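You operate a simulated robot arm through the tools that you are given. There is no shell and no other tool.

You run a simulated robot arm. Do the job below in one go: nothing can be reset, and whatever is moved stays where it is left.

Task
Wipe the dust off the serving tray, then press in both missing feet.
Fine: use the drying pad and put it back. What is to be rubbed or washed off counts as gone when no trace of it is left.

The check looks at the end state, three seconds after you hand in, the way a careful person would. Anything else that was tipped, shoved, dropped, spilled or broken makes it a failure.

Robot
A 6-joint arm with a two-finger parallel gripper, fixed in place. Base frame: the origin is at the foot of the arm, x ahead of it, y to its left, z up; the work surface is at about z = 80. Lengths are in cm, angles in degrees, forces in N, time in s.
With the tool pointing down near the work surface it reaches from about 46 to 88 cm from the base axis. Its first joint turns from -115.0 to 115.0 degrees. Payload 4.2 kg.
Tool frame: the origin (TCP) lies between the finger pads and is the grasp point; the fingertips stand 2.3 cm ahead of it; z points along the fingers, y is the line along which they close. Largest opening 9.4 cm; finger width 3.8, thickness 1; the body of the gripper, 5.4 by 9.6 cm, starts 3.9 cm behind the TCP.
Orientation is that of the tool frame in the base frame, as a unit quaternion [x, y, z, w]. With the fingers straight down and closing along the base's y, the tool's x points along the base's -x, its y along +y and its z along -z.

Tools
- The arm moves only by the tool jog_arm. Its argument "plan" is a list that holds one entry, the list of rows, each a list of 7 numbers: the shift along the tool's x, y, z in mm, then the turn, a rotation vector about the tool's x, y, z in degrees, then the finger opening in mm, from 0 to 94. In form: [[[dx, dy, dz, rx, ry, rz, hand], ...]]. A call has 1 to 20 rows; each row shifts and turns the commanded pose from where the row before left it, along the tool's axes as they then stand. A row lasts 0.2 s, in which the tool goes at most 5 cm and 8.6 degrees; a call with a longer step from one row to the next is refused whole, and so is a gripper value outside its range. Where a pose cannot be reached the arm comes as near as it can. A force on the tool above 40 N (or 10 N above the force at the start of the call, whichever is more), or a blocked arm, ends the call early, and 0.2 s more pass. The fingers move at their own pace (about 10.8 cm/s each) and stop on an object; they squeeze with about 34 N. The grip force told is the motor's: it shows also when the fingers shut on nothing. Time passes only in rows, and 0.2 s behind the last, so rows that do not move let the fingers close. It gives the time, the measured TCP pose, the force on the tool (base axes), the opening and the grip force at its end, in the units of the frame above (readings bear some noise), with the torque about the TCP (base axes, N m) and any sound that the robot's microphone picked up, and new pictures: "pictures" is both (left out), scene, wrist or none.
- Cameras (640 x 400 px; columns grow to the right, rows downward): "scene" is fixed at [4.89, 64.85, 157.43]; the picture's right is [-0.51, -0.86, 0.00], its down [-0.50, 0.30, -0.81] and it looks along [0.70, -0.42, -0.58] (base axes); focal length 336 px, centre (320, 200). "wrist" rides on the gripper at [8.6, 1.6, -7.5] in the tool frame; the picture's right is [-0.18, 0.98, 0.00], its down [-0.58, -0.11, -0.81] and it looks along [-0.79, -0.15, 0.59] (tool axes); focal length 243 px, centre (320, 200). There is no depth. A picture from a camera that has moved, and an enlarged one, comes with that camera's place and axes in the base frame and with its lens.
- slide_trunk(by): slides the trunk up (or, below 0, down) by that many cm; the arm rides with it, the base frame stays. It gives what a move gives, with no picture.
- close_up(camera, box): a new picture of the part [left, top, right, bottom] of that camera's present view, enlarged. It takes no simulated time.
- close_job(): hands the job in; it is judged then, once.

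Nothing tells you positions but the pictures and the camera data. Unless the task says otherwise, let go and move clear before handing in.

The tools are called after "Request:" by a JSON object that holds its "fn" and its "kwargs". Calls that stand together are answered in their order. jog_arm: Moves the arm, as the interface text tells. Its arguments: {"type":"object","properties":{"plan":{"type":"array"},"pictures":{"type":"string","enum":["both","scene","wrist","none"]}},"required":["plan"]} The other tools are called the same way: slide_trunk (by) slides the trunk up or down; close_up (camera, box) takes an enlarged picture of a part of a camera's view; close_job () hands the job in.

At the start:

```text
time_s: 0.0
position: [60.42, 0.94, 107.32]
orientation: [0.0, 1.0, -0.001, 0.0]
force: [-0.4, 0.6, -0.4]
ft_torque: [-0.01, 0.0, 0.03]
opening: 9.4
finger_force: 0.0
trunk travel left (down, up): [-72.5, 26.5]
```

scene: 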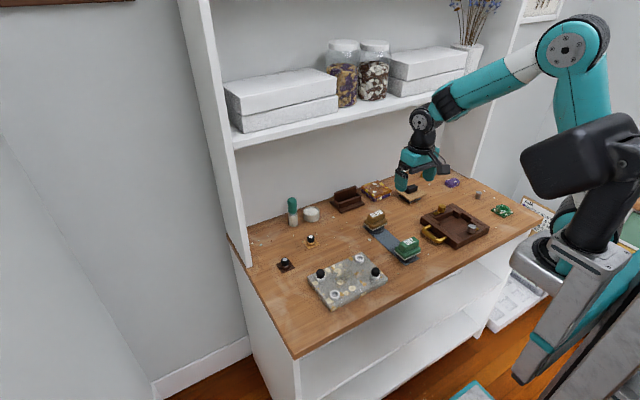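
wrist: 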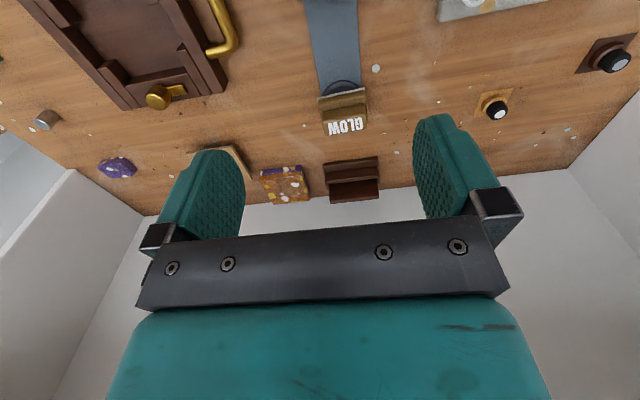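

I see a desk with a grey tray (upside down, with two black feet and two empty sockets), two loose feet, and several blocks and pads. I'll take enlarged views first to identify everything.

Request:
{"fn": "close_up", "kwargs": {"camera": "scene", "box": [260, 180, 420, 320]}}

Request:
{"fn": "close_up", "kwargs": {"camera": "scene", "box": [300, 240, 400, 310]}}

Request:
{"fn": "close_up", "kwargs": {"camera": "scene", "box": [320, 160, 530, 270]}}

Request:
{"fn": "close_up", "kwargs": {"camera": "wrist", "box": [420, 0, 640, 140]}}

Request:
{"fn": "close_up", "kwargs": {"camera": "wrist", "box": [220, 60, 420, 220]}}

```text
2.86 times, centred on (340, 250) of scene
camera zoom: at [4.89, 64.85, 157.43], right [-0.51, -0.86, 0.0], down [-0.5, 0.3, -0.81], along [0.7, -0.42, -0.58], focal length 961 px, centre (263, 57)
```

zoom: 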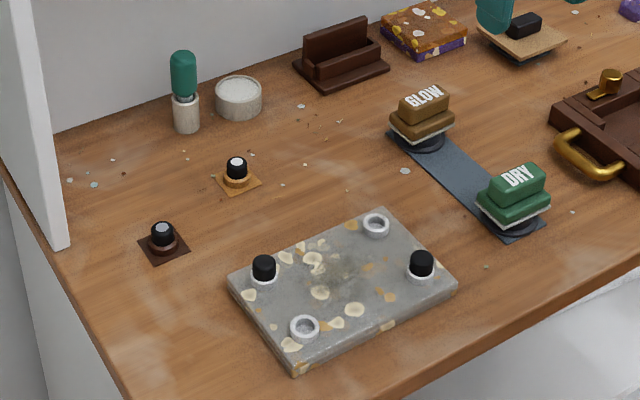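

```text
5.71 times, centred on (350, 275) of scene
camera zoom: at [4.89, 64.85, 157.43], right [-0.51, -0.86, 0.0], down [-0.5, 0.3, -0.81], along [0.7, -0.42, -0.58], focal length 1921 px, centre (149, -229)
```

zoom: 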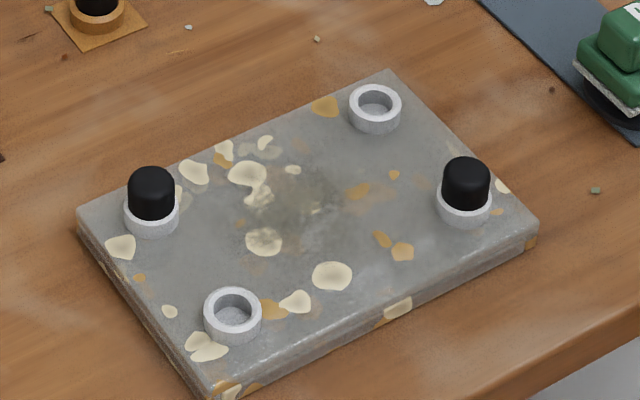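

```text
3.05 times, centred on (425, 215) of scene
camera zoom: at [4.89, 64.85, 157.43], right [-0.51, -0.86, 0.0], down [-0.5, 0.3, -0.81], along [0.7, -0.42, -0.58], focal length 1025 px, centre (0, 154)
```

zoom: 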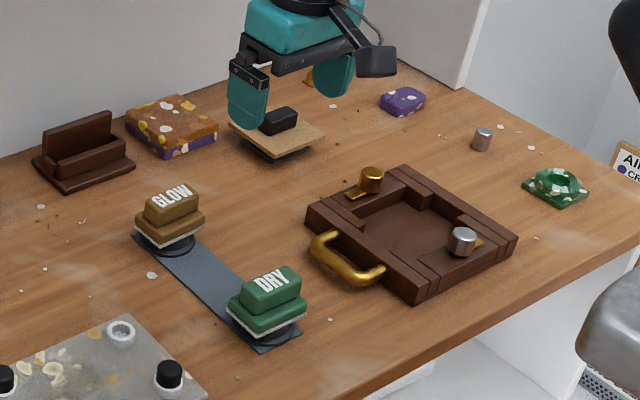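

```text
2.86 times, centred on (530, 70) of wrist
camera zoom: at [51.64, 2.33, 114.79], right [0.18, 0.98, 0.0], down [0.58, -0.11, 0.81], along [0.79, -0.15, -0.59], focal length 693 px, centre (-280, 571)
```

zoom: 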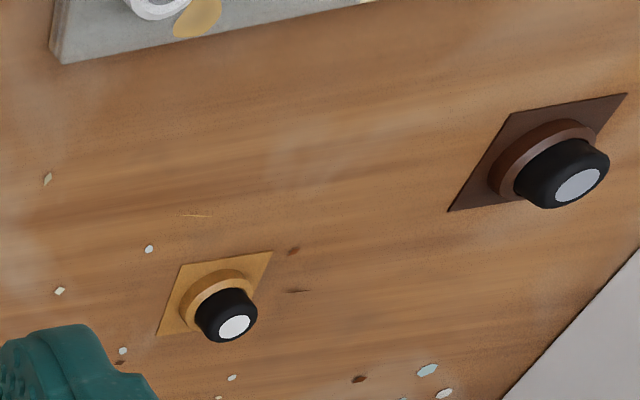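

```text
2.50 times, centred on (320, 140) of wrist
camera zoom: at [51.64, 2.33, 114.79], right [0.18, 0.98, 0.0], down [0.58, -0.11, 0.81], along [0.79, -0.15, -0.59], focal length 606 px, centre (320, 350)
```

zoom: 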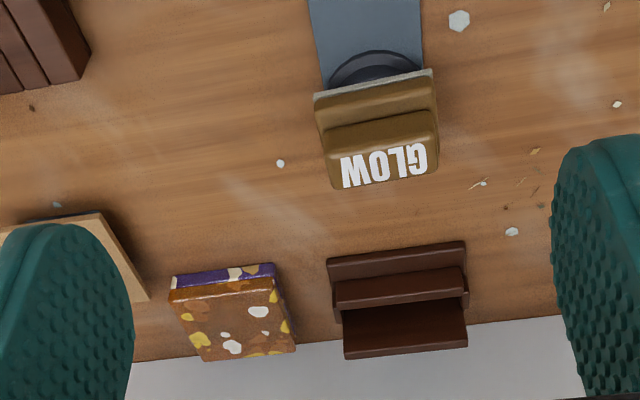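

The tray lies at the front left with two sockets empty; two loose feet stand in small holders; "GLOW" and "DRY" pads sit on a grey strip. I'll enlarge the feet and pads more to see which way up the loose feet are.

Request:
{"fn": "close_up", "kwargs": {"camera": "scene", "box": [270, 225, 330, 280]}}

Request:
{"fn": "close_up", "kwargs": {"camera": "scene", "box": [310, 250, 390, 305]}}

Request:
{"fn": "close_up", "kwargs": {"camera": "scene", "box": [355, 200, 435, 270]}}

Request:
{"fn": "close_up", "kwargs": {"camera": "wrist", "box": [465, 75, 525, 125]}}

Request:
{"fn": "close_up", "kwargs": {"camera": "wrist", "box": [570, 25, 640, 85]}}

Request:
{"fn": "close_up", "kwargs": {"camera": "wrist", "box": [290, 0, 400, 140]}}

```text
7.27 times, centred on (300, 252) of scene
camera zoom: at [4.89, 64.85, 157.43], right [-0.51, -0.86, 0.0], down [-0.5, 0.3, -0.81], along [0.7, -0.42, -0.58], focal length 2445 px, centre (466, -182)
```

zoom: 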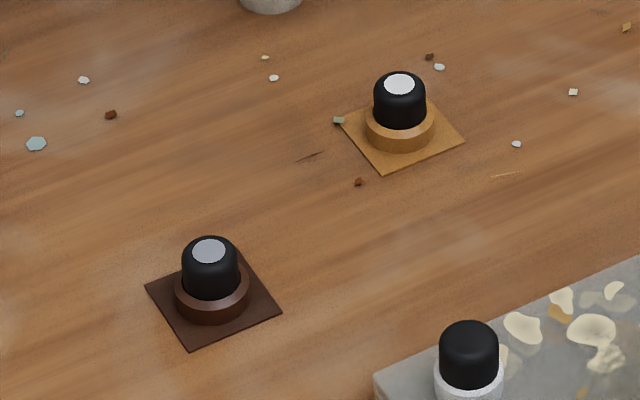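

```text
7.27 times, centred on (350, 278) of scene
camera zoom: at [4.89, 64.85, 157.43], right [-0.51, -0.86, 0.0], down [-0.5, 0.3, -0.81], along [0.7, -0.42, -0.58], focal length 2445 px, centre (102, -364)
```

zoom: 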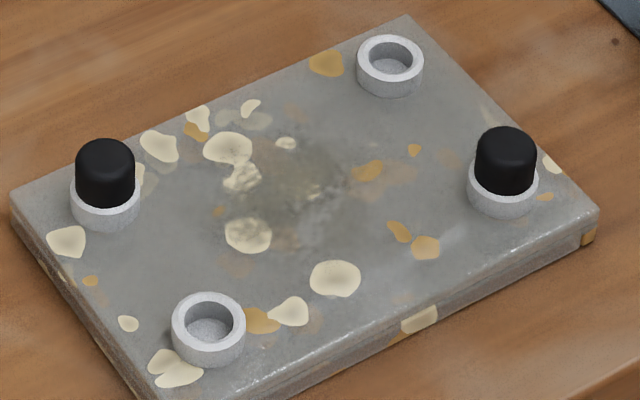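

```text
5.71 times, centred on (395, 235) of scene
camera zoom: at [4.89, 64.85, 157.43], right [-0.51, -0.86, 0.0], down [-0.5, 0.3, -0.81], along [0.7, -0.42, -0.58], focal length 1921 px, centre (-109, 0)
```

zoom: 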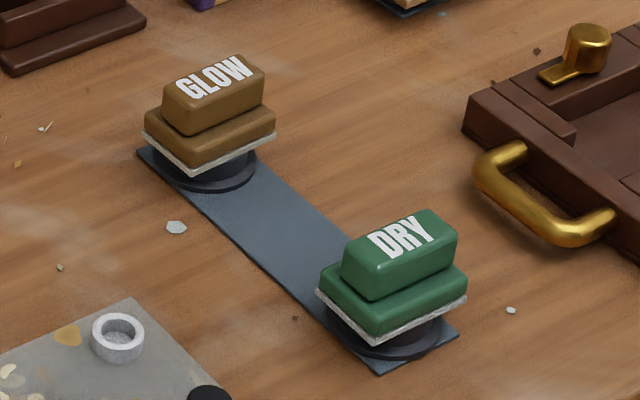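

```text
8.00 times, centred on (495, 100) of wrist
camera zoom: at [51.64, 2.33, 114.79], right [0.18, 0.98, 0.0], down [0.58, -0.11, 0.81], along [0.79, -0.15, -0.59], focal length 1941 px, centre (-1080, 1000)
```

zoom: 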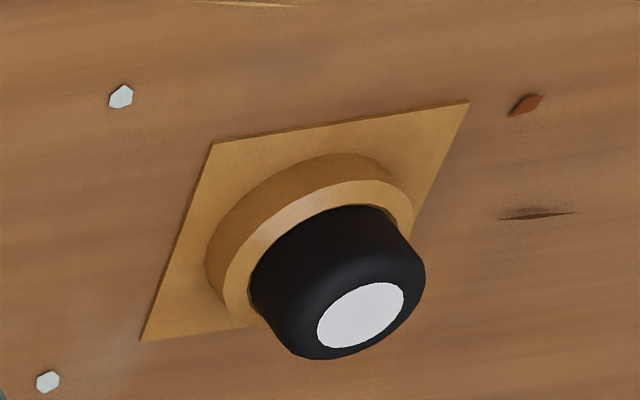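

```text
6.67 times, centred on (605, 55) of wrist
camera zoom: at [51.64, 2.33, 114.79], right [0.18, 0.98, 0.0], down [0.58, -0.11, 0.81], along [0.79, -0.15, -0.59], focal length 1618 px, centre (-1580, 1167)
```

zoom: 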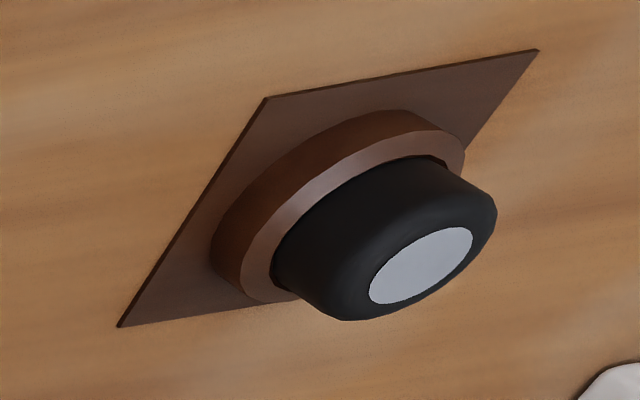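

```text
2.86 times, centred on (345, 70) of wrist
camera zoom: at [51.64, 2.33, 114.79], right [0.18, 0.98, 0.0], down [0.58, -0.11, 0.81], along [0.79, -0.15, -0.59], focal length 693 px, centre (249, 571)
```

zoom: 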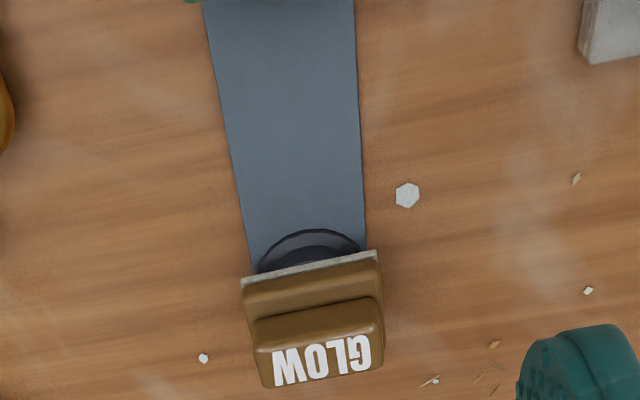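

The loose feet carry a light disc on top, while the fitted feet are plain black. I take the tray to span about x 52–65, y 13–34, the feet at about (78, 25) and (73, 37), and the DRY pad at about (58, 1). I'll bring the wrist camera over the tray for a better look.

Request:
{"fn": "jog_arm", "kwargs": {"plan": [[[19.1, 30, 10.4, 0, 0, 0, 94], [19.1, 30, 10.4, 0, 0, 0, 94], [19.1, 30, 10.4, 0, 0, 0, 94], [19.1, 30, 10.4, 0, 0, 0, 94], [19.1, 30, 10.4, 0, 0, 0, 94], [19.1, 30, 10.4, 0, 0, 0, 94], [19.1, 30, 10.4, 0, 0, 0, 94], [0, 0, 0, 0, 0, 0, 94]]]}}

```text
time_s: 1.8
position: [47.09, 21.96, 100.07]
orientation: [0.002, 1.0, 0.0, -0.001]
force: [-0.6, -0.3, -0.6]
ft_torque: [-0.02, 0.03, 0.0]
opening: 9.39
finger_force: 0.0
trunk travel left (down, up): [-72.5, 26.5]
camera wrist: at [38.3, 23.41, 107.63], right [0.19, 0.98, 0.0], down [0.58, -0.11, 0.81], along [0.79, -0.15, -0.59], focal length 243 px, centre (320, 200)
```

scene: 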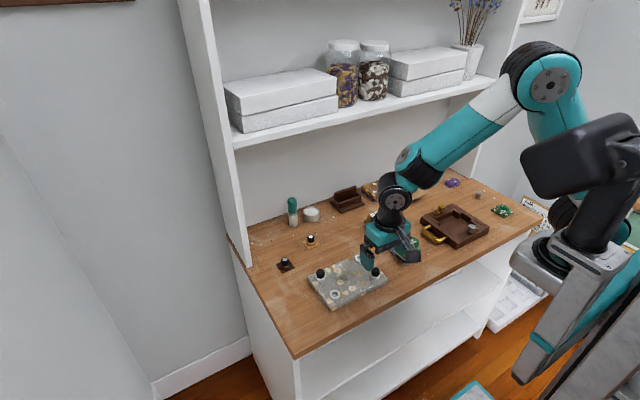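
wrist: 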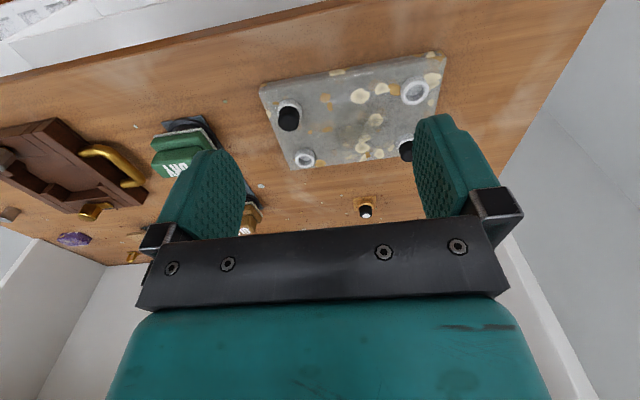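

Request:
{"fn": "close_up", "kwargs": {"camera": "wrist", "box": [250, 40, 460, 180]}}

Request:
{"fn": "close_up", "kwargs": {"camera": "wrist", "box": [270, 90, 330, 180]}}

Request:
{"fn": "close_up", "kwargs": {"camera": "wrist", "box": [130, 100, 250, 190]}}

Request:
{"fn": "close_up", "kwargs": {"camera": "wrist", "box": [340, 180, 400, 230]}}

Request:
{"fn": "close_up", "kwargs": {"camera": "wrist", "box": [390, 65, 450, 115]}}

```text
2.86 times, centred on (355, 110) of wrist
camera zoom: at [38.3, 23.41, 107.63], right [0.19, 0.98, 0.0], down [0.58, -0.11, 0.81], along [0.79, -0.15, -0.59], focal length 693 px, centre (220, 457)
```

zoom: 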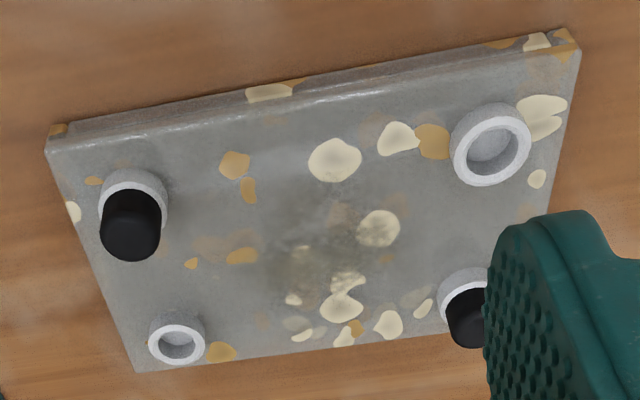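

```text
4.44 times, centred on (300, 135) of wrist
camera zoom: at [38.3, 23.41, 107.63], right [0.19, 0.98, 0.0], down [0.58, -0.11, 0.81], along [0.79, -0.15, -0.59], focal length 1078 px, centre (409, 489)
```

zoom: 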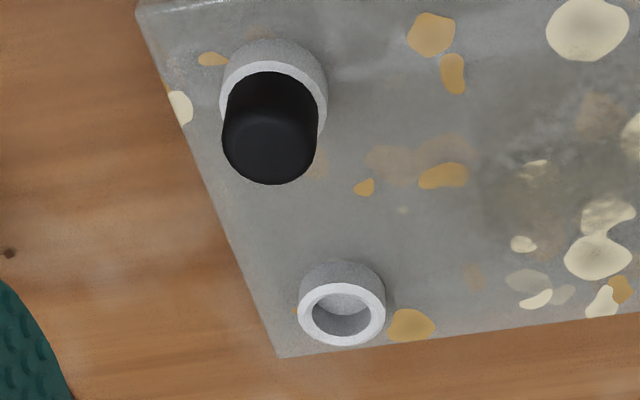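

```text
4.44 times, centred on (190, 145) of wrist
camera zoom: at [38.3, 23.41, 107.63], right [0.19, 0.98, 0.0], down [0.58, -0.11, 0.81], along [0.79, -0.15, -0.59], focal length 1078 px, centre (898, 444)
```

zoom: 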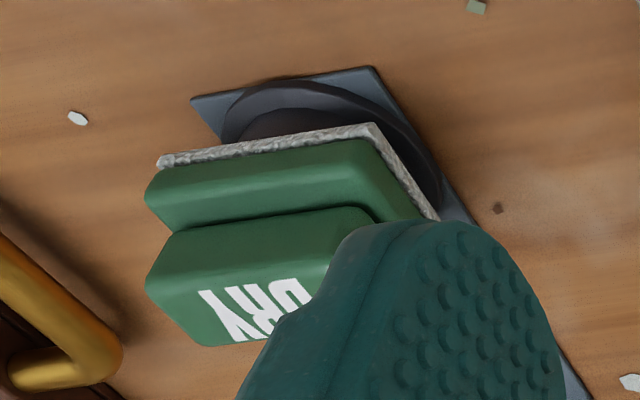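

```text
8.00 times, centred on (370, 205) of wrist
camera zoom: at [38.3, 23.41, 107.63], right [0.19, 0.98, 0.0], down [0.58, -0.11, 0.81], along [0.79, -0.15, -0.59], focal length 1941 px, centre (-80, 160)
```

zoom: 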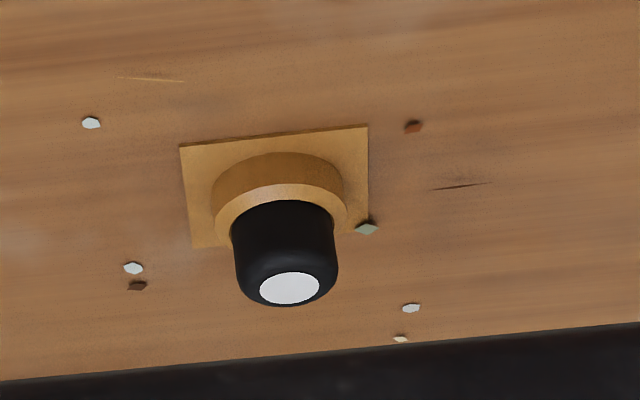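

```text
8.00 times, centred on (420, 90) of wrist
camera zoom: at [38.3, 23.41, 107.63], right [0.19, 0.98, 0.0], down [0.58, -0.11, 0.81], along [0.79, -0.15, -0.59], focal length 1941 px, centre (-480, 1080)
```

zoom: 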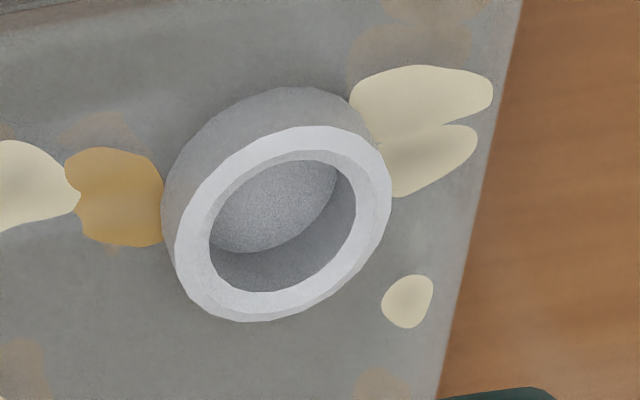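

The dusty blotch sits near the tray's centre, around (59, 25), and the sockets look to be at about (54.3, 30.7) and (62, 16.7). Next I'll move back to look down on the DRY pad before gripping it.

Request:
{"fn": "jog_arm", "kwargs": {"plan": [[[0, -42, 0, 0, 0, 0, 94], [0, -42, 0, 0, 0, 0, 94], [0, -42, 10, 0, 0, 0, 94], [0, -42, 20, 0, 0, 0, 94], [0, -42, 20, 0, 0, 0, 94], [0, 0, 0, 0, 0, 0, 94]]]}}

```text
time_s: 3.2
position: [46.9, 1.03, 95.1]
orientation: [0.001, 1.0, 0.0, 0.0]
force: [-0.2, 0.3, -0.5]
ft_torque: [0.04, 0.01, 0.02]
opening: 9.43
finger_force: 0.0
trunk travel left (down, up): [-72.5, 26.5]
camera wrist: at [38.25, 2.43, 102.55], right [0.18, 0.98, 0.0], down [0.58, -0.11, 0.81], along [0.79, -0.15, -0.59], focal length 243 px, centre (320, 200)
```

scene: 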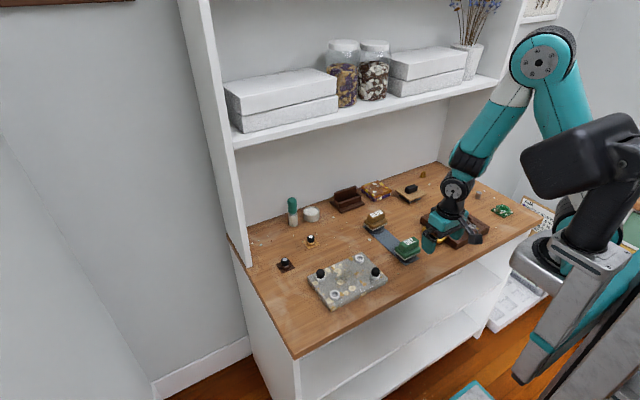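
wrist: 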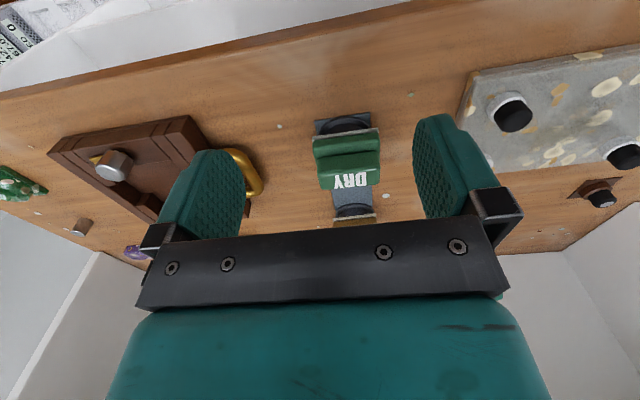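

Request:
{"fn": "close_up", "kwargs": {"camera": "wrist", "box": [290, 95, 410, 225]}}

Request:
{"fn": "close_up", "kwargs": {"camera": "scene", "box": [380, 225, 430, 270]}}

Request:
{"fn": "close_up", "kwargs": {"camera": "wrist", "box": [570, 170, 640, 220]}}

Request:
{"fn": "close_up", "kwargs": {"camera": "wrist", "box": [480, 80, 560, 150]}}

```text
3.08 times, centred on (350, 160) of wrist
camera zoom: at [38.25, 2.43, 102.55], right [0.18, 0.98, 0.0], down [0.58, -0.11, 0.81], along [0.79, -0.15, -0.59], focal length 746 px, centre (228, 323)
```

zoom: 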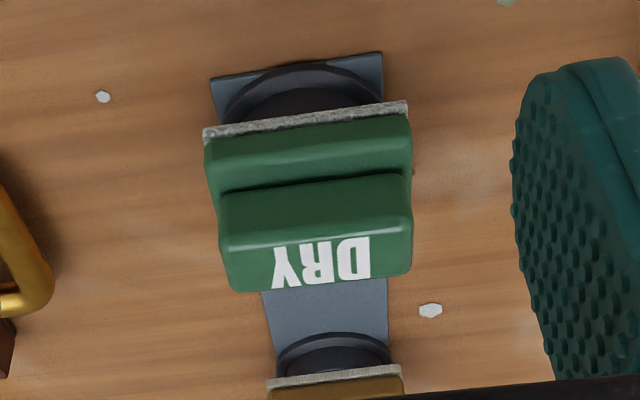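

```text
8.89 times, centred on (405, 248) of scene
camera zoom: at [4.89, 64.85, 157.43], right [-0.51, -0.86, 0.0], down [-0.5, 0.3, -0.81], along [0.7, -0.42, -0.58], focal length 2988 px, centre (-436, -222)
```

zoom: 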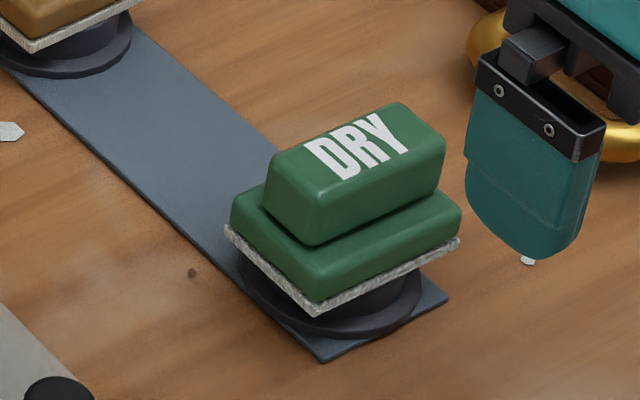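

```text
8.00 times, centred on (605, 195) of wrist
camera zoom: at [38.25, 2.43, 102.55], right [0.18, 0.98, 0.0], down [0.58, -0.11, 0.81], along [0.79, -0.15, -0.59], focal length 1941 px, centre (-1960, 240)
```

zoom: 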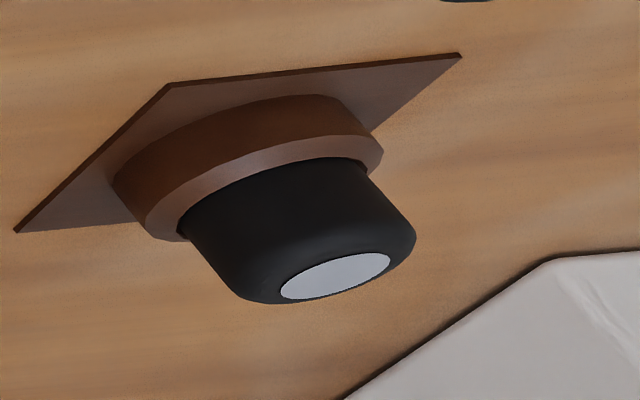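

```text
5.71 times, centred on (520, 115) of wrist
camera zoom: at [38.25, 2.43, 102.55], right [0.18, 0.98, 0.0], down [0.58, -0.11, 0.81], along [0.79, -0.15, -0.59], focal length 1386 px, centre (-823, 686)
```

zoom: 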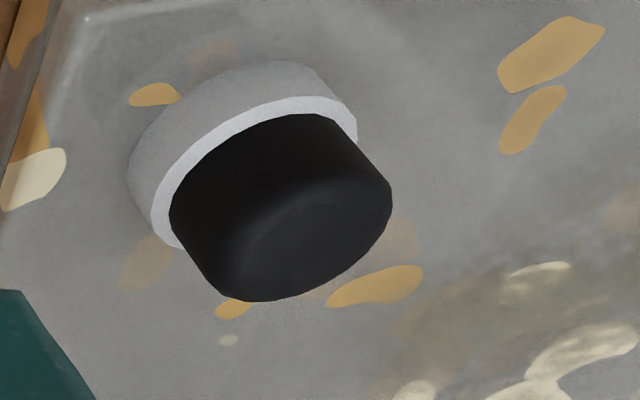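

The DRY pad's handle top is at about z 86.4, centred near (57.1, 1.8), about 2.6 by 5.8 cm with its long side along y. I'll go above it and descend part way, turning about 2.5° to match it.

Request:
{"fn": "jog_arm", "kwargs": {"plan": [[[-34, 2.5, 0, 0, 0, 1, 94], [-34, 2.5, 0, 0, 0, 1, 94], [-33, 2.7, 0, 0, 0, 0.5, 94], [0, 0, 15, 0, 0, 0, 94], [0, 0, 15, 0, 0, 0, 94], [0, 0, 0, 0, 0, 0, 94]]]}}

```text
time_s: 4.6
position: [57.21, 1.28, 92.02]
orientation: [0.022, 1.0, 0.001, 0.0]
force: [-0.4, 0.3, -0.3]
ft_torque: [-0.02, -0.02, -0.03]
opening: 9.42
finger_force: 0.1
trunk travel left (down, up): [-72.5, 26.5]
camera wrist: at [48.65, 3.21, 99.54], right [0.23, 0.97, 0.0], down [0.58, -0.13, 0.81], along [0.79, -0.18, -0.59], focal length 243 px, centre (320, 200)
```

scene: 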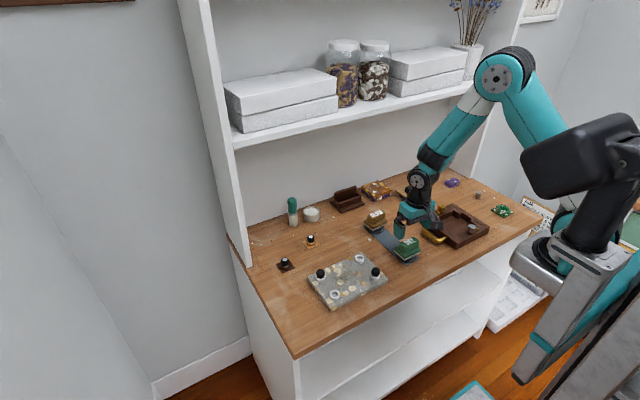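
wrist: 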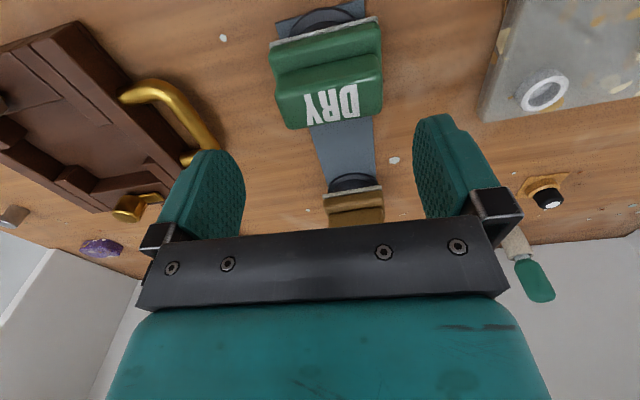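

Request:
{"fn": "close_up", "kwargs": {"camera": "wrist", "box": [240, 0, 440, 140]}}

Request:
{"fn": "close_up", "kwargs": {"camera": "scene", "box": [370, 200, 450, 270]}}

```text
2.86 times, centred on (340, 70) of wrist
camera zoom: at [48.65, 3.21, 99.54], right [0.23, 0.97, 0.0], down [0.58, -0.13, 0.81], along [0.79, -0.18, -0.59], focal length 693 px, centre (263, 571)
```

zoom: 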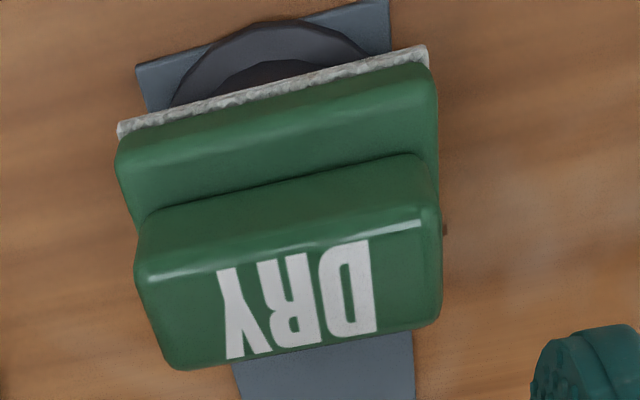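

```text
5.71 times, centred on (410, 235) of scene
camera zoom: at [4.89, 64.85, 157.43], right [-0.51, -0.86, 0.0], down [-0.5, 0.3, -0.81], along [0.7, -0.42, -0.58], focal length 1921 px, centre (-194, 0)
```

zoom: 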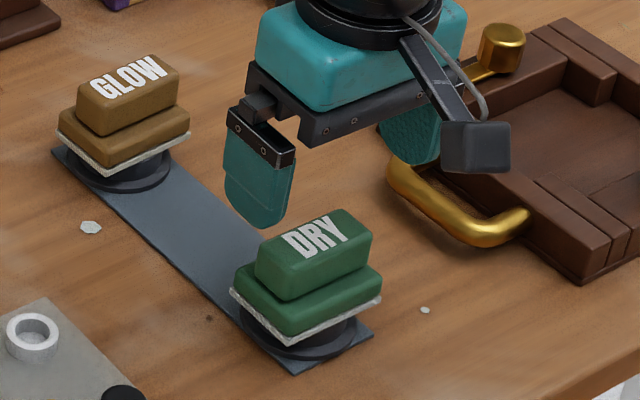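

Request:
{"fn": "jog_arm", "kwargs": {"plan": [[[2.3, 6.1, 0, 0, 0, 0, 94], [0, 0, 13, 0, 0, 0, 94], [0, 0, 13, 0, 0, 0, 94], [0, 0, 12, 0, 0, 0, 94], [0, 0, 11, 0, 0, 0, 94], [0, 0, 0, 0, 0, 0, 94]]]}}

Request:
{"fn": "close_up", "kwargs": {"camera": "scene", "box": [370, 210, 440, 270]}}

```text
time_s: 6.0
position: [56.91, 1.94, 87.09]
orientation: [0.022, 1.0, 0.0, 0.0]
force: [-0.1, -0.2, -0.1]
ft_torque: [0.01, 0.01, -0.02]
opening: 9.41
finger_force: 0.1
trunk travel left (down, up): [-72.5, 26.5]
camera wrist: at [48.28, 3.83, 94.54], right [0.23, 0.97, 0.0], down [0.58, -0.13, 0.81], along [0.79, -0.18, -0.59], focal length 243 px, centre (320, 200)
```

scene: 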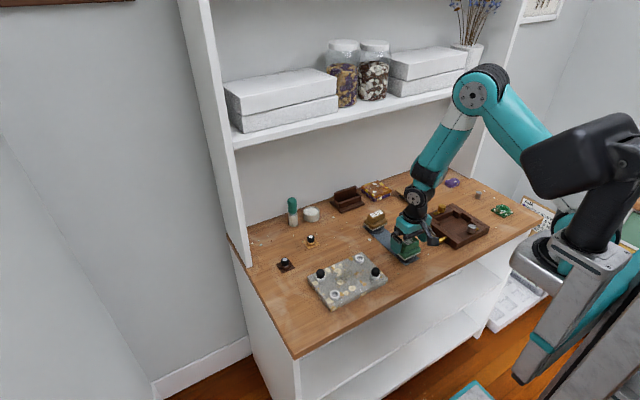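
wrist: 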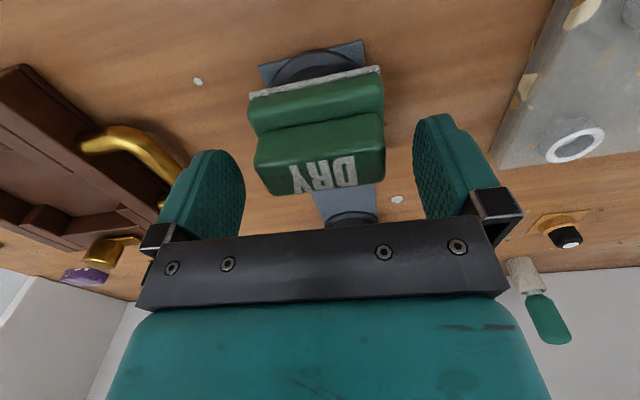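

```text
6.67 times, centred on (405, 240) of scene
camera zoom: at [4.89, 64.85, 157.43], right [-0.51, -0.86, 0.0], down [-0.5, 0.3, -0.81], along [0.7, -0.42, -0.58], focal length 2241 px, centre (-247, -67)
```

zoom: 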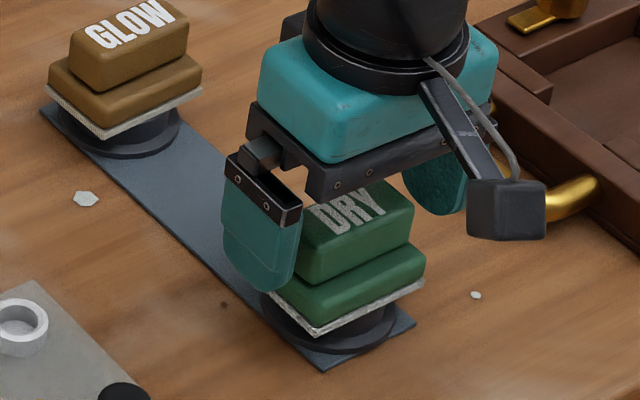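

The fingers straddle the DRY handle nicely with their tips just above the pad's base. I'll close on it.

Request:
{"fn": "jog_arm", "kwargs": {"plan": [[[0, 0, 0, 0, 0, 0, 40], [0, 0, 0, 0, 0, 0, 40], [0, 0, 0, 0, 0, 0, 40], [0, 0, 0, 0, 0, 0, 40]]]}}

Request:
{"fn": "close_up", "kwargs": {"camera": "scene", "box": [370, 210, 440, 270]}}

```text
time_s: 7.0
position: [56.95, 2.09, 87.03]
orientation: [0.022, 1.0, 0.0, 0.0]
force: [0.3, 2.3, 1.3]
ft_torque: [0.14, -0.03, -0.03]
opening: 6.12
finger_force: 34.2
trunk travel left (down, up): [-72.5, 26.5]
camera wrist: at [48.29, 3.84, 94.55], right [0.23, 0.97, 0.0], down [0.58, -0.13, 0.81], along [0.79, -0.18, -0.59], focal length 243 px, centre (320, 200)
```

scene: 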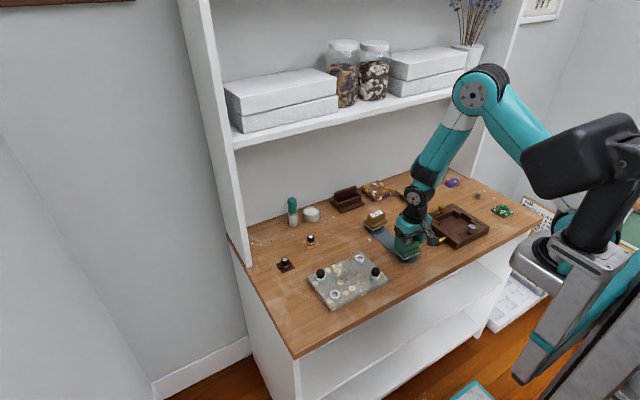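
wrist: 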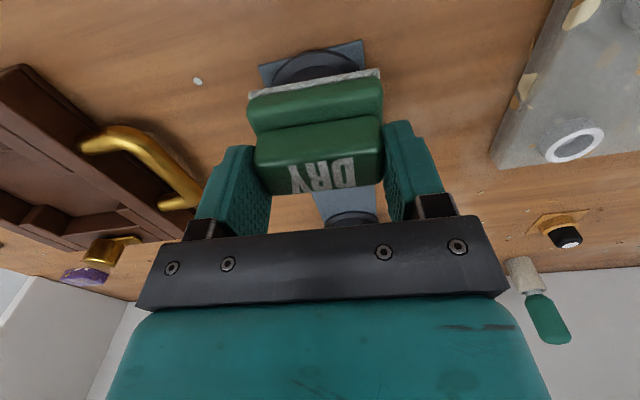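

```text
6.67 times, centred on (405, 240) of scene
camera zoom: at [4.89, 64.85, 157.43], right [-0.51, -0.86, 0.0], down [-0.5, 0.3, -0.81], along [0.7, -0.42, -0.58], focal length 2241 px, centre (-247, -67)
```

zoom: 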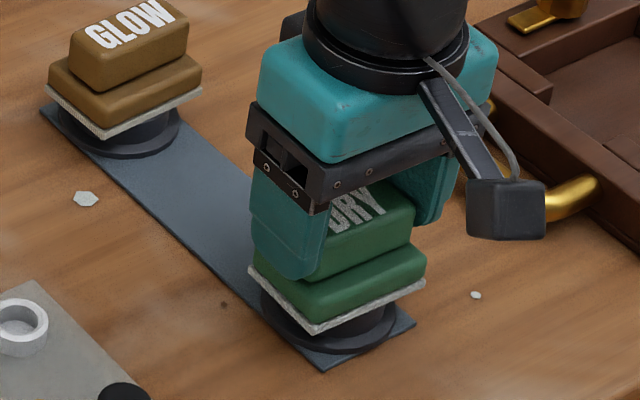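

Gripped at 6.1 cm. I'll lift slowly and look.

Request:
{"fn": "jog_arm", "kwargs": {"plan": [[[0, 0, -5, 0, 0, 0, 40], [0, 0, -10, 0, 0, 0, 40], [0, 0, -20, 0, 0, 0, 40], [0, 0, -25, 0, 0, 0, 40], [0, 0, -25, 0, 0, 0, 40], [0, 0, 0, 0, 0, 0, 40]]]}}

Request:
{"fn": "close_up", "kwargs": {"camera": "scene", "box": [365, 190, 445, 270]}}

```text
time_s: 8.4
position: [56.9, 2.21, 95.65]
orientation: [0.022, 1.0, 0.0, 0.001]
force: [-0.2, -0.1, -1.1]
ft_torque: [0.02, 0.01, 0.02]
opening: 6.1
finger_force: 34.2
trunk travel left (down, up): [-72.5, 26.5]
camera wrist: at [48.33, 4.02, 103.22], right [0.23, 0.97, 0.0], down [0.58, -0.13, 0.81], along [0.79, -0.18, -0.59], focal length 243 px, centre (320, 200)
```

scene: 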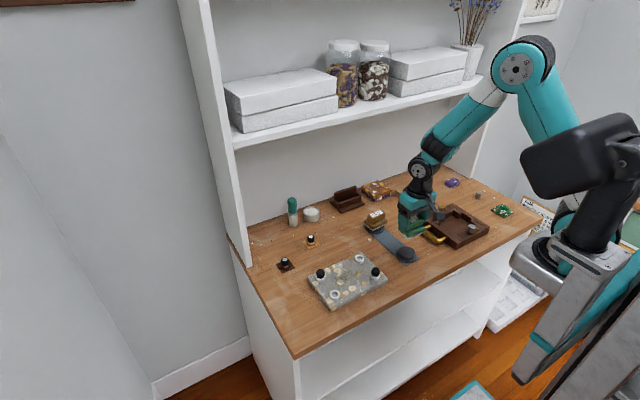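
wrist: 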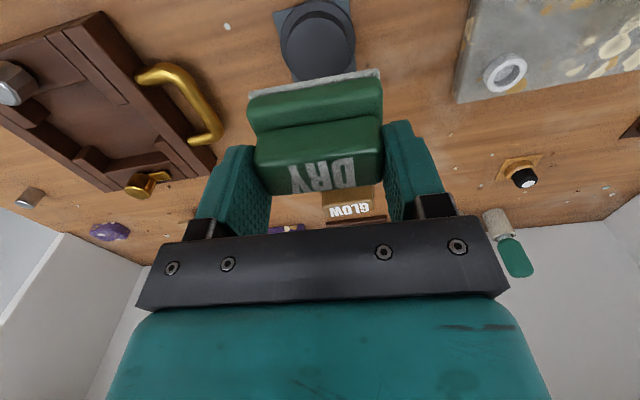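

```text
5.00 times, centred on (405, 230) of scene
camera zoom: at [4.89, 64.85, 157.43], right [-0.51, -0.86, 0.0], down [-0.5, 0.3, -0.81], along [0.7, -0.42, -0.58], focal length 1681 px, centre (-105, 50)
```

zoom: 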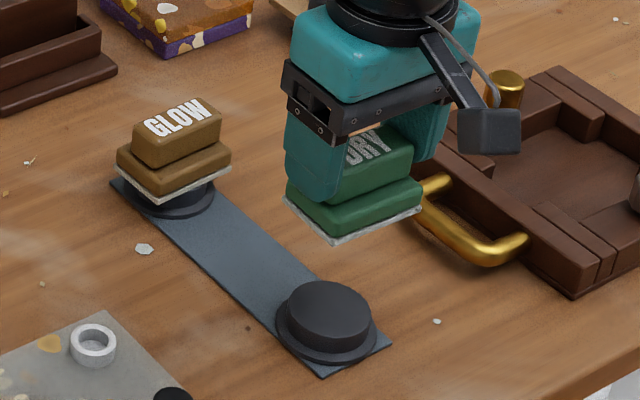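

The pad is free and held level. I'll carry it over to above the tray's middle and look before touching down.

Request:
{"fn": "jog_arm", "kwargs": {"plan": [[[-1.3, 44.5, 0, 0, 0, 0, 40], [-1.3, 44.5, 0, 0, 0, 0, 40], [-1.3, 44.5, 0, 0, 0, 0, 40], [-1.3, 44.5, 0, 0, 0, 0, 40], [-1.2, 44.5, 0, 0, 0, 0, 40], [0, 0, 25, 0, 0, 0, 40], [0, 0, 25, 0, 0, 0, 40], [0, 0, 0, 0, 0, 0, 40]]]}}

Request:
{"fn": "close_up", "kwargs": {"camera": "scene", "box": [300, 220, 400, 310]}}

Request:
{"fn": "close_up", "kwargs": {"camera": "wrist", "box": [180, 0, 460, 200]}}

```text
time_s: 10.2
position: [58.61, 24.4, 90.8]
orientation: [0.022, 1.0, 0.0, 0.0]
force: [-0.6, -0.5, -0.6]
ft_torque: [-0.02, 0.03, -0.01]
opening: 6.1
finger_force: 34.0
trunk travel left (down, up): [-72.5, 26.5]
camera wrist: at [50.09, 26.23, 98.3], right [0.23, 0.97, 0.0], down [0.58, -0.13, 0.81], along [0.79, -0.18, -0.59], focal length 243 px, centre (320, 200)
```

scene: 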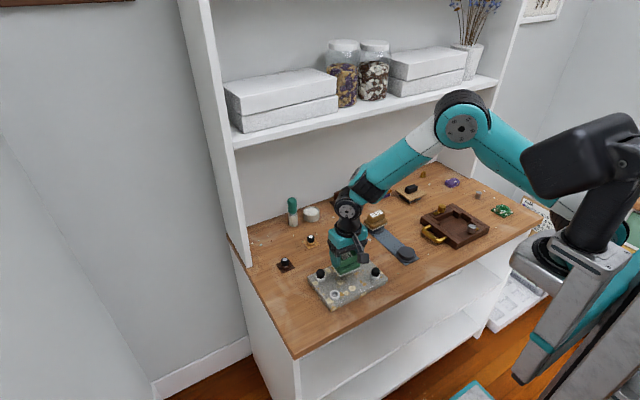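
wrist: 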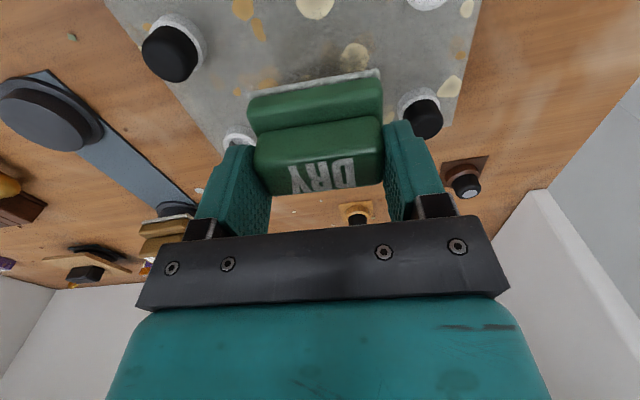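

```text
4.44 times, centred on (350, 265) of scene
camera zoom: at [4.89, 64.85, 157.43], right [-0.51, -0.86, 0.0], down [-0.5, 0.3, -0.81], along [0.7, -0.42, -0.58], focal length 1494 px, centre (187, -89)
```

zoom: 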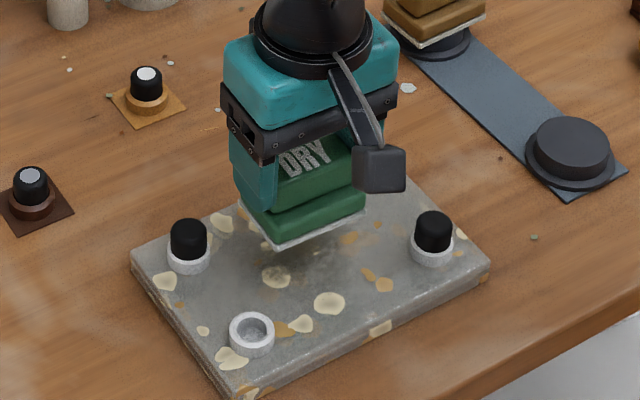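

```text
2.00 times, centred on (320, 100) of wrist
camera zoom: at [50.09, 26.23, 98.3], right [0.23, 0.97, 0.0], down [0.58, -0.13, 0.81], along [0.79, -0.18, -0.59], focal length 485 px, centre (320, 400)
```

zoom: 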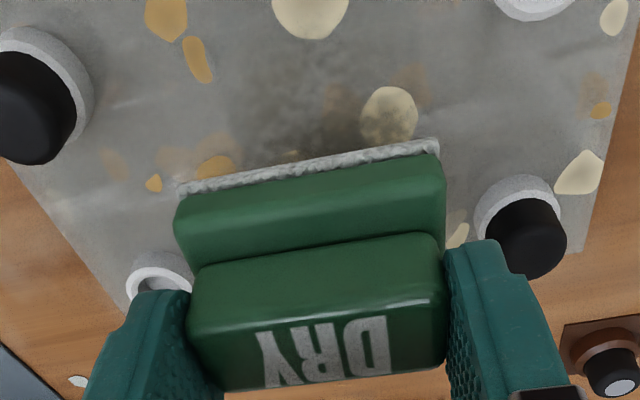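

Request:
{"fn": "jog_arm", "kwargs": {"plan": [[[0, 0, 15, 0, 0, 0, 40], [0, 0, 15, 0, 0, 0, 40], [0, 0, 8, 0, 0, 0, 40], [0, 0, 3, 0, 0, 0, 40], [0, 0, 2, 0, 0, 0, 40], [0, 0, 0, 0, 0, 0, 40]]], "pictures": "scene"}}

Request:
{"fn": "close_up", "kwargs": {"camera": "scene", "box": [310, 230, 390, 300]}}

```text
time_s: 11.6
position: [58.76, 24.4, 86.41]
orientation: [0.021, 1.0, 0.002, 0.002]
force: [4.0, 4.4, 27.8]
ft_torque: [0.03, -0.11, -0.02]
opening: 6.17
finger_force: 33.9
trunk travel left (down, up): [-72.5, 26.5]
```

scene: 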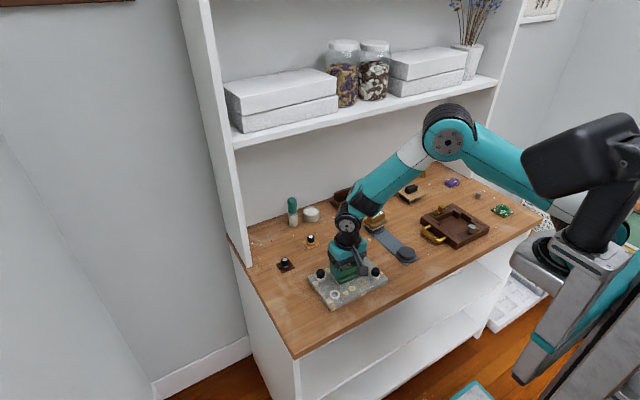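

```text
5.71 times, centred on (350, 265) of scene
camera zoom: at [4.89, 64.85, 157.43], right [-0.51, -0.86, 0.0], down [-0.5, 0.3, -0.81], along [0.7, -0.42, -0.58], focal length 1921 px, centre (149, -171)
```

zoom: 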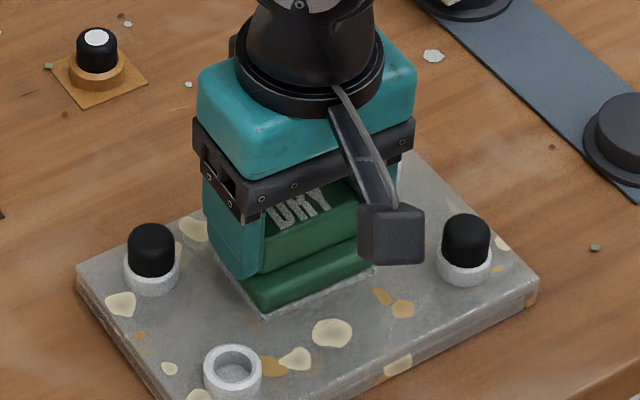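

Contact already, at about 28 N. I'll ease off to a lighter press before rubbing.

Request:
{"fn": "jog_arm", "kwargs": {"plan": [[[0, 0, -1, 0, 0, 0, 40], [0, 0, 0, 0, 0, 0, 40]]], "pictures": "none"}}

```text
time_s: 12.2
position: [58.51, 24.33, 86.55]
orientation: [0.022, 1.0, -0.001, 0.001]
force: [4.9, 5.5, 21.1]
ft_torque: [0.3, -0.38, 0.06]
opening: 6.12
finger_force: 34.2
trunk travel left (down, up): [-72.5, 26.5]
```

Request:
{"fn": "jog_arm", "kwargs": {"plan": [[[0, 0, -1.0, 0, 0, 0, 40], [12.6, 1.5, 0, 0, 0, 0, 40], [12.6, 1.5, 0, 0, 0, 0, 40], [-11.6, 0.5, 0, 0, 0, 0, 40], [-11.6, 0.5, 0, 0, 0, 0, 40], [-11.6, 0.5, 0, 0, 0, 0, 40], [-11.6, 0.5, 0, 0, 0, 0, 40], [-11.6, 0.5, 0, 0, 0, 0, 40], [0, 0, 0, 0, 0, 0, 40]]], "pictures": "both"}}

Request:
{"fn": "close_up", "kwargs": {"camera": "scene", "box": [300, 220, 400, 310]}}

Request:
{"fn": "close_up", "kwargs": {"camera": "wrist", "box": [180, 0, 460, 200]}}

```text
time_s: 14.2
position: [61.71, 24.7, 86.35]
orientation: [0.022, 1.0, -0.001, 0.0]
force: [-1.4, 0.5, 3.6]
ft_torque: [-0.07, -0.06, -0.03]
opening: 6.1
finger_force: 34.3
trunk travel left (down, up): [-72.5, 26.5]
camera wrist: at [53.13, 26.57, 93.93], right [0.23, 0.97, 0.0], down [0.58, -0.13, 0.81], along [0.79, -0.18, -0.59], focal length 243 px, centre (320, 200)
```

scene: 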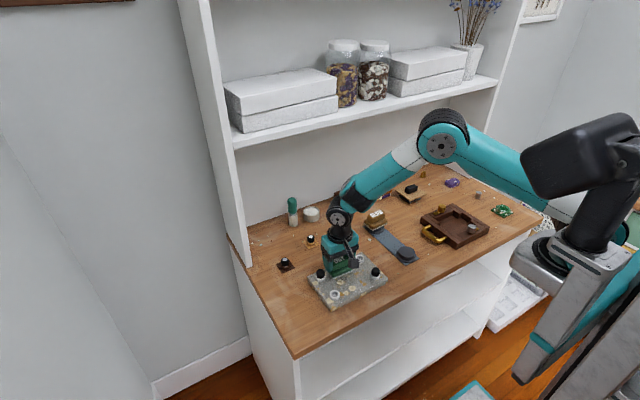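
wrist: 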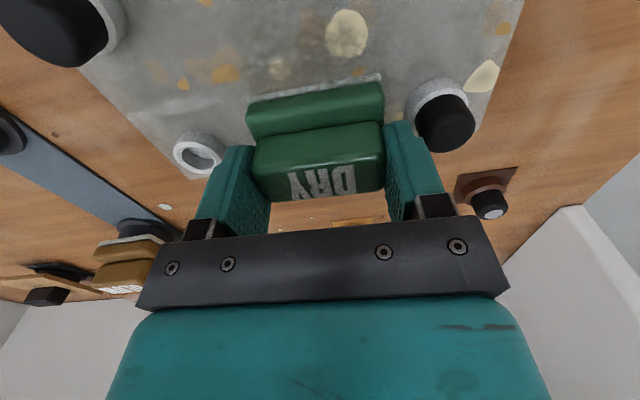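

```text
4.44 times, centred on (350, 265) of scene
camera zoom: at [4.89, 64.85, 157.43], right [-0.51, -0.86, 0.0], down [-0.5, 0.3, -0.81], along [0.7, -0.42, -0.58], focal length 1494 px, centre (187, -89)
```

zoom: 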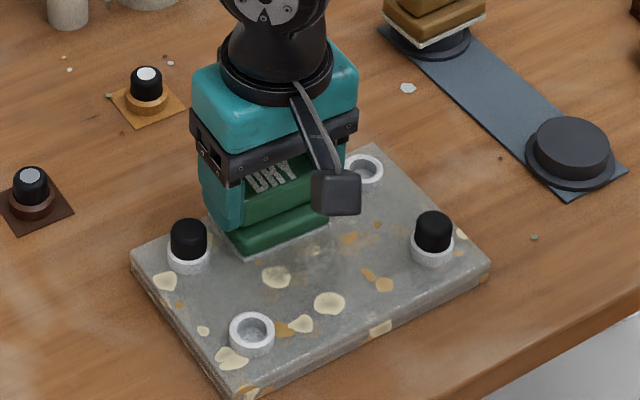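

```text
2.00 times, centred on (320, 100) of wrist
camera zoom: at [53.13, 26.57, 93.93], right [0.23, 0.97, 0.0], down [0.58, -0.13, 0.81], along [0.79, -0.18, -0.59], focal length 485 px, centre (320, 400)
```

zoom: 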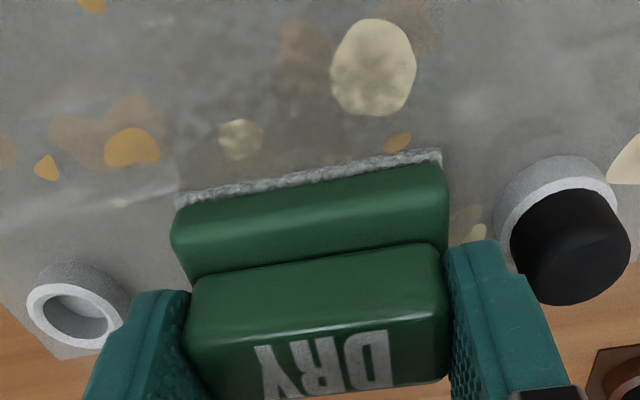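

The dust is visibly thinning. I'll press a little more and keep stroking over the whole middle area.

Request:
{"fn": "jog_arm", "kwargs": {"plan": [[[0, 0, 1.0, 0, 0, 0, 40], [11.6, -0.5, 0, 0, 0, 0, 40], [11.6, -0.5, 0, 0, 0, 0, 40], [11.6, -0.5, 0, 0, 0, 0, 40], [11.6, -0.5, 0, 0, 0, 0, 40], [11.6, -0.5, 0, 0, 0, 0, 40], [0, -10, 0, 0, 0, 0, 40], [-11.6, 0.5, 0, 0, 0, 0, 40], [-11.6, 0.5, 0, 0, 0, 0, 40], [-11.6, 0.5, 0, 0, 0, 0, 40], [-11.6, 0.5, 0, 0, 0, 0, 40], [-11.6, 0.5, 0, 0, 0, 0, 40], [0, -10, 0, 0, 0, 0, 40], [11.6, -0.5, 0, 0, 0, 0, 40], [11.6, -0.5, 0, 0, 0, 0, 40], [11.6, -0.5, 0, 0, 0, 0, 40], [11.6, -0.5, 0, 0, 0, 0, 40], [11.6, -0.5, 0, 0, 0, 0, 40]]], "pictures": "both"}}

Request:
{"fn": "close_up", "kwargs": {"camera": "scene", "box": [300, 220, 400, 310]}}

Request:
{"fn": "close_up", "kwargs": {"camera": "wrist", "box": [180, 0, 460, 200]}}

```text
time_s: 18.0
position: [55.73, 22.78, 86.41]
orientation: [0.023, 1.0, 0.0, 0.0]
force: [2.1, -0.7, 9.1]
ft_torque: [0.05, -0.3, 0.03]
opening: 6.16
finger_force: 34.4
trunk travel left (down, up): [-72.5, 26.5]
camera wrist: at [47.19, 24.59, 93.91], right [0.23, 0.97, 0.0], down [0.58, -0.13, 0.81], along [0.78, -0.18, -0.59], focal length 243 px, centre (320, 200)
```

scene: 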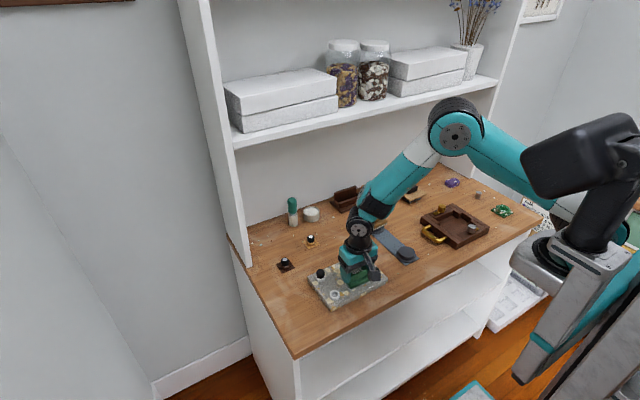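
wrist: 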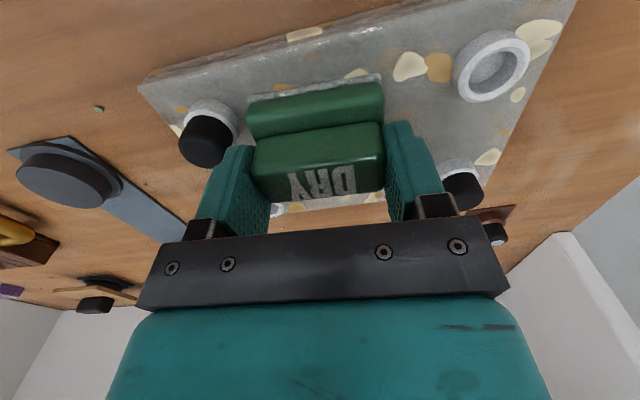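

```text
4.44 times, centred on (350, 265) of scene
camera zoom: at [4.89, 64.85, 157.43], right [-0.51, -0.86, 0.0], down [-0.5, 0.3, -0.81], along [0.7, -0.42, -0.58], focal length 1494 px, centre (187, -89)
```

zoom: 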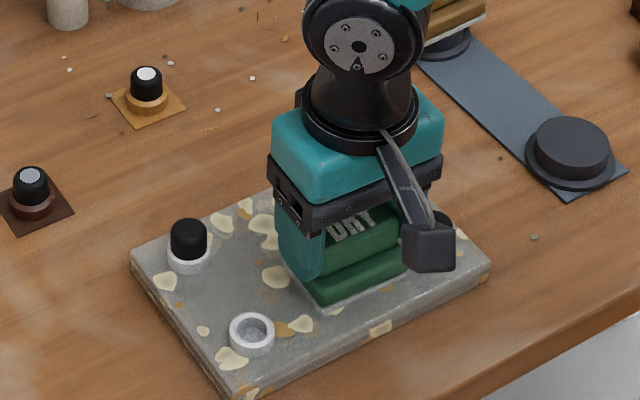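

```text
2.00 times, centred on (320, 100) of wrist
camera zoom: at [47.19, 24.59, 93.91], right [0.23, 0.97, 0.0], down [0.58, -0.13, 0.81], along [0.78, -0.18, -0.59], focal length 485 px, centre (320, 400)
```

zoom: 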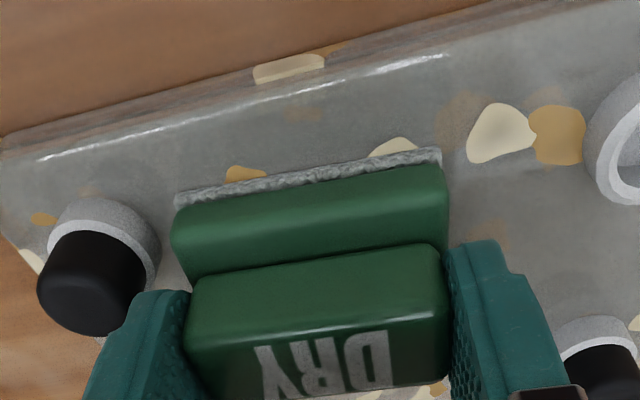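

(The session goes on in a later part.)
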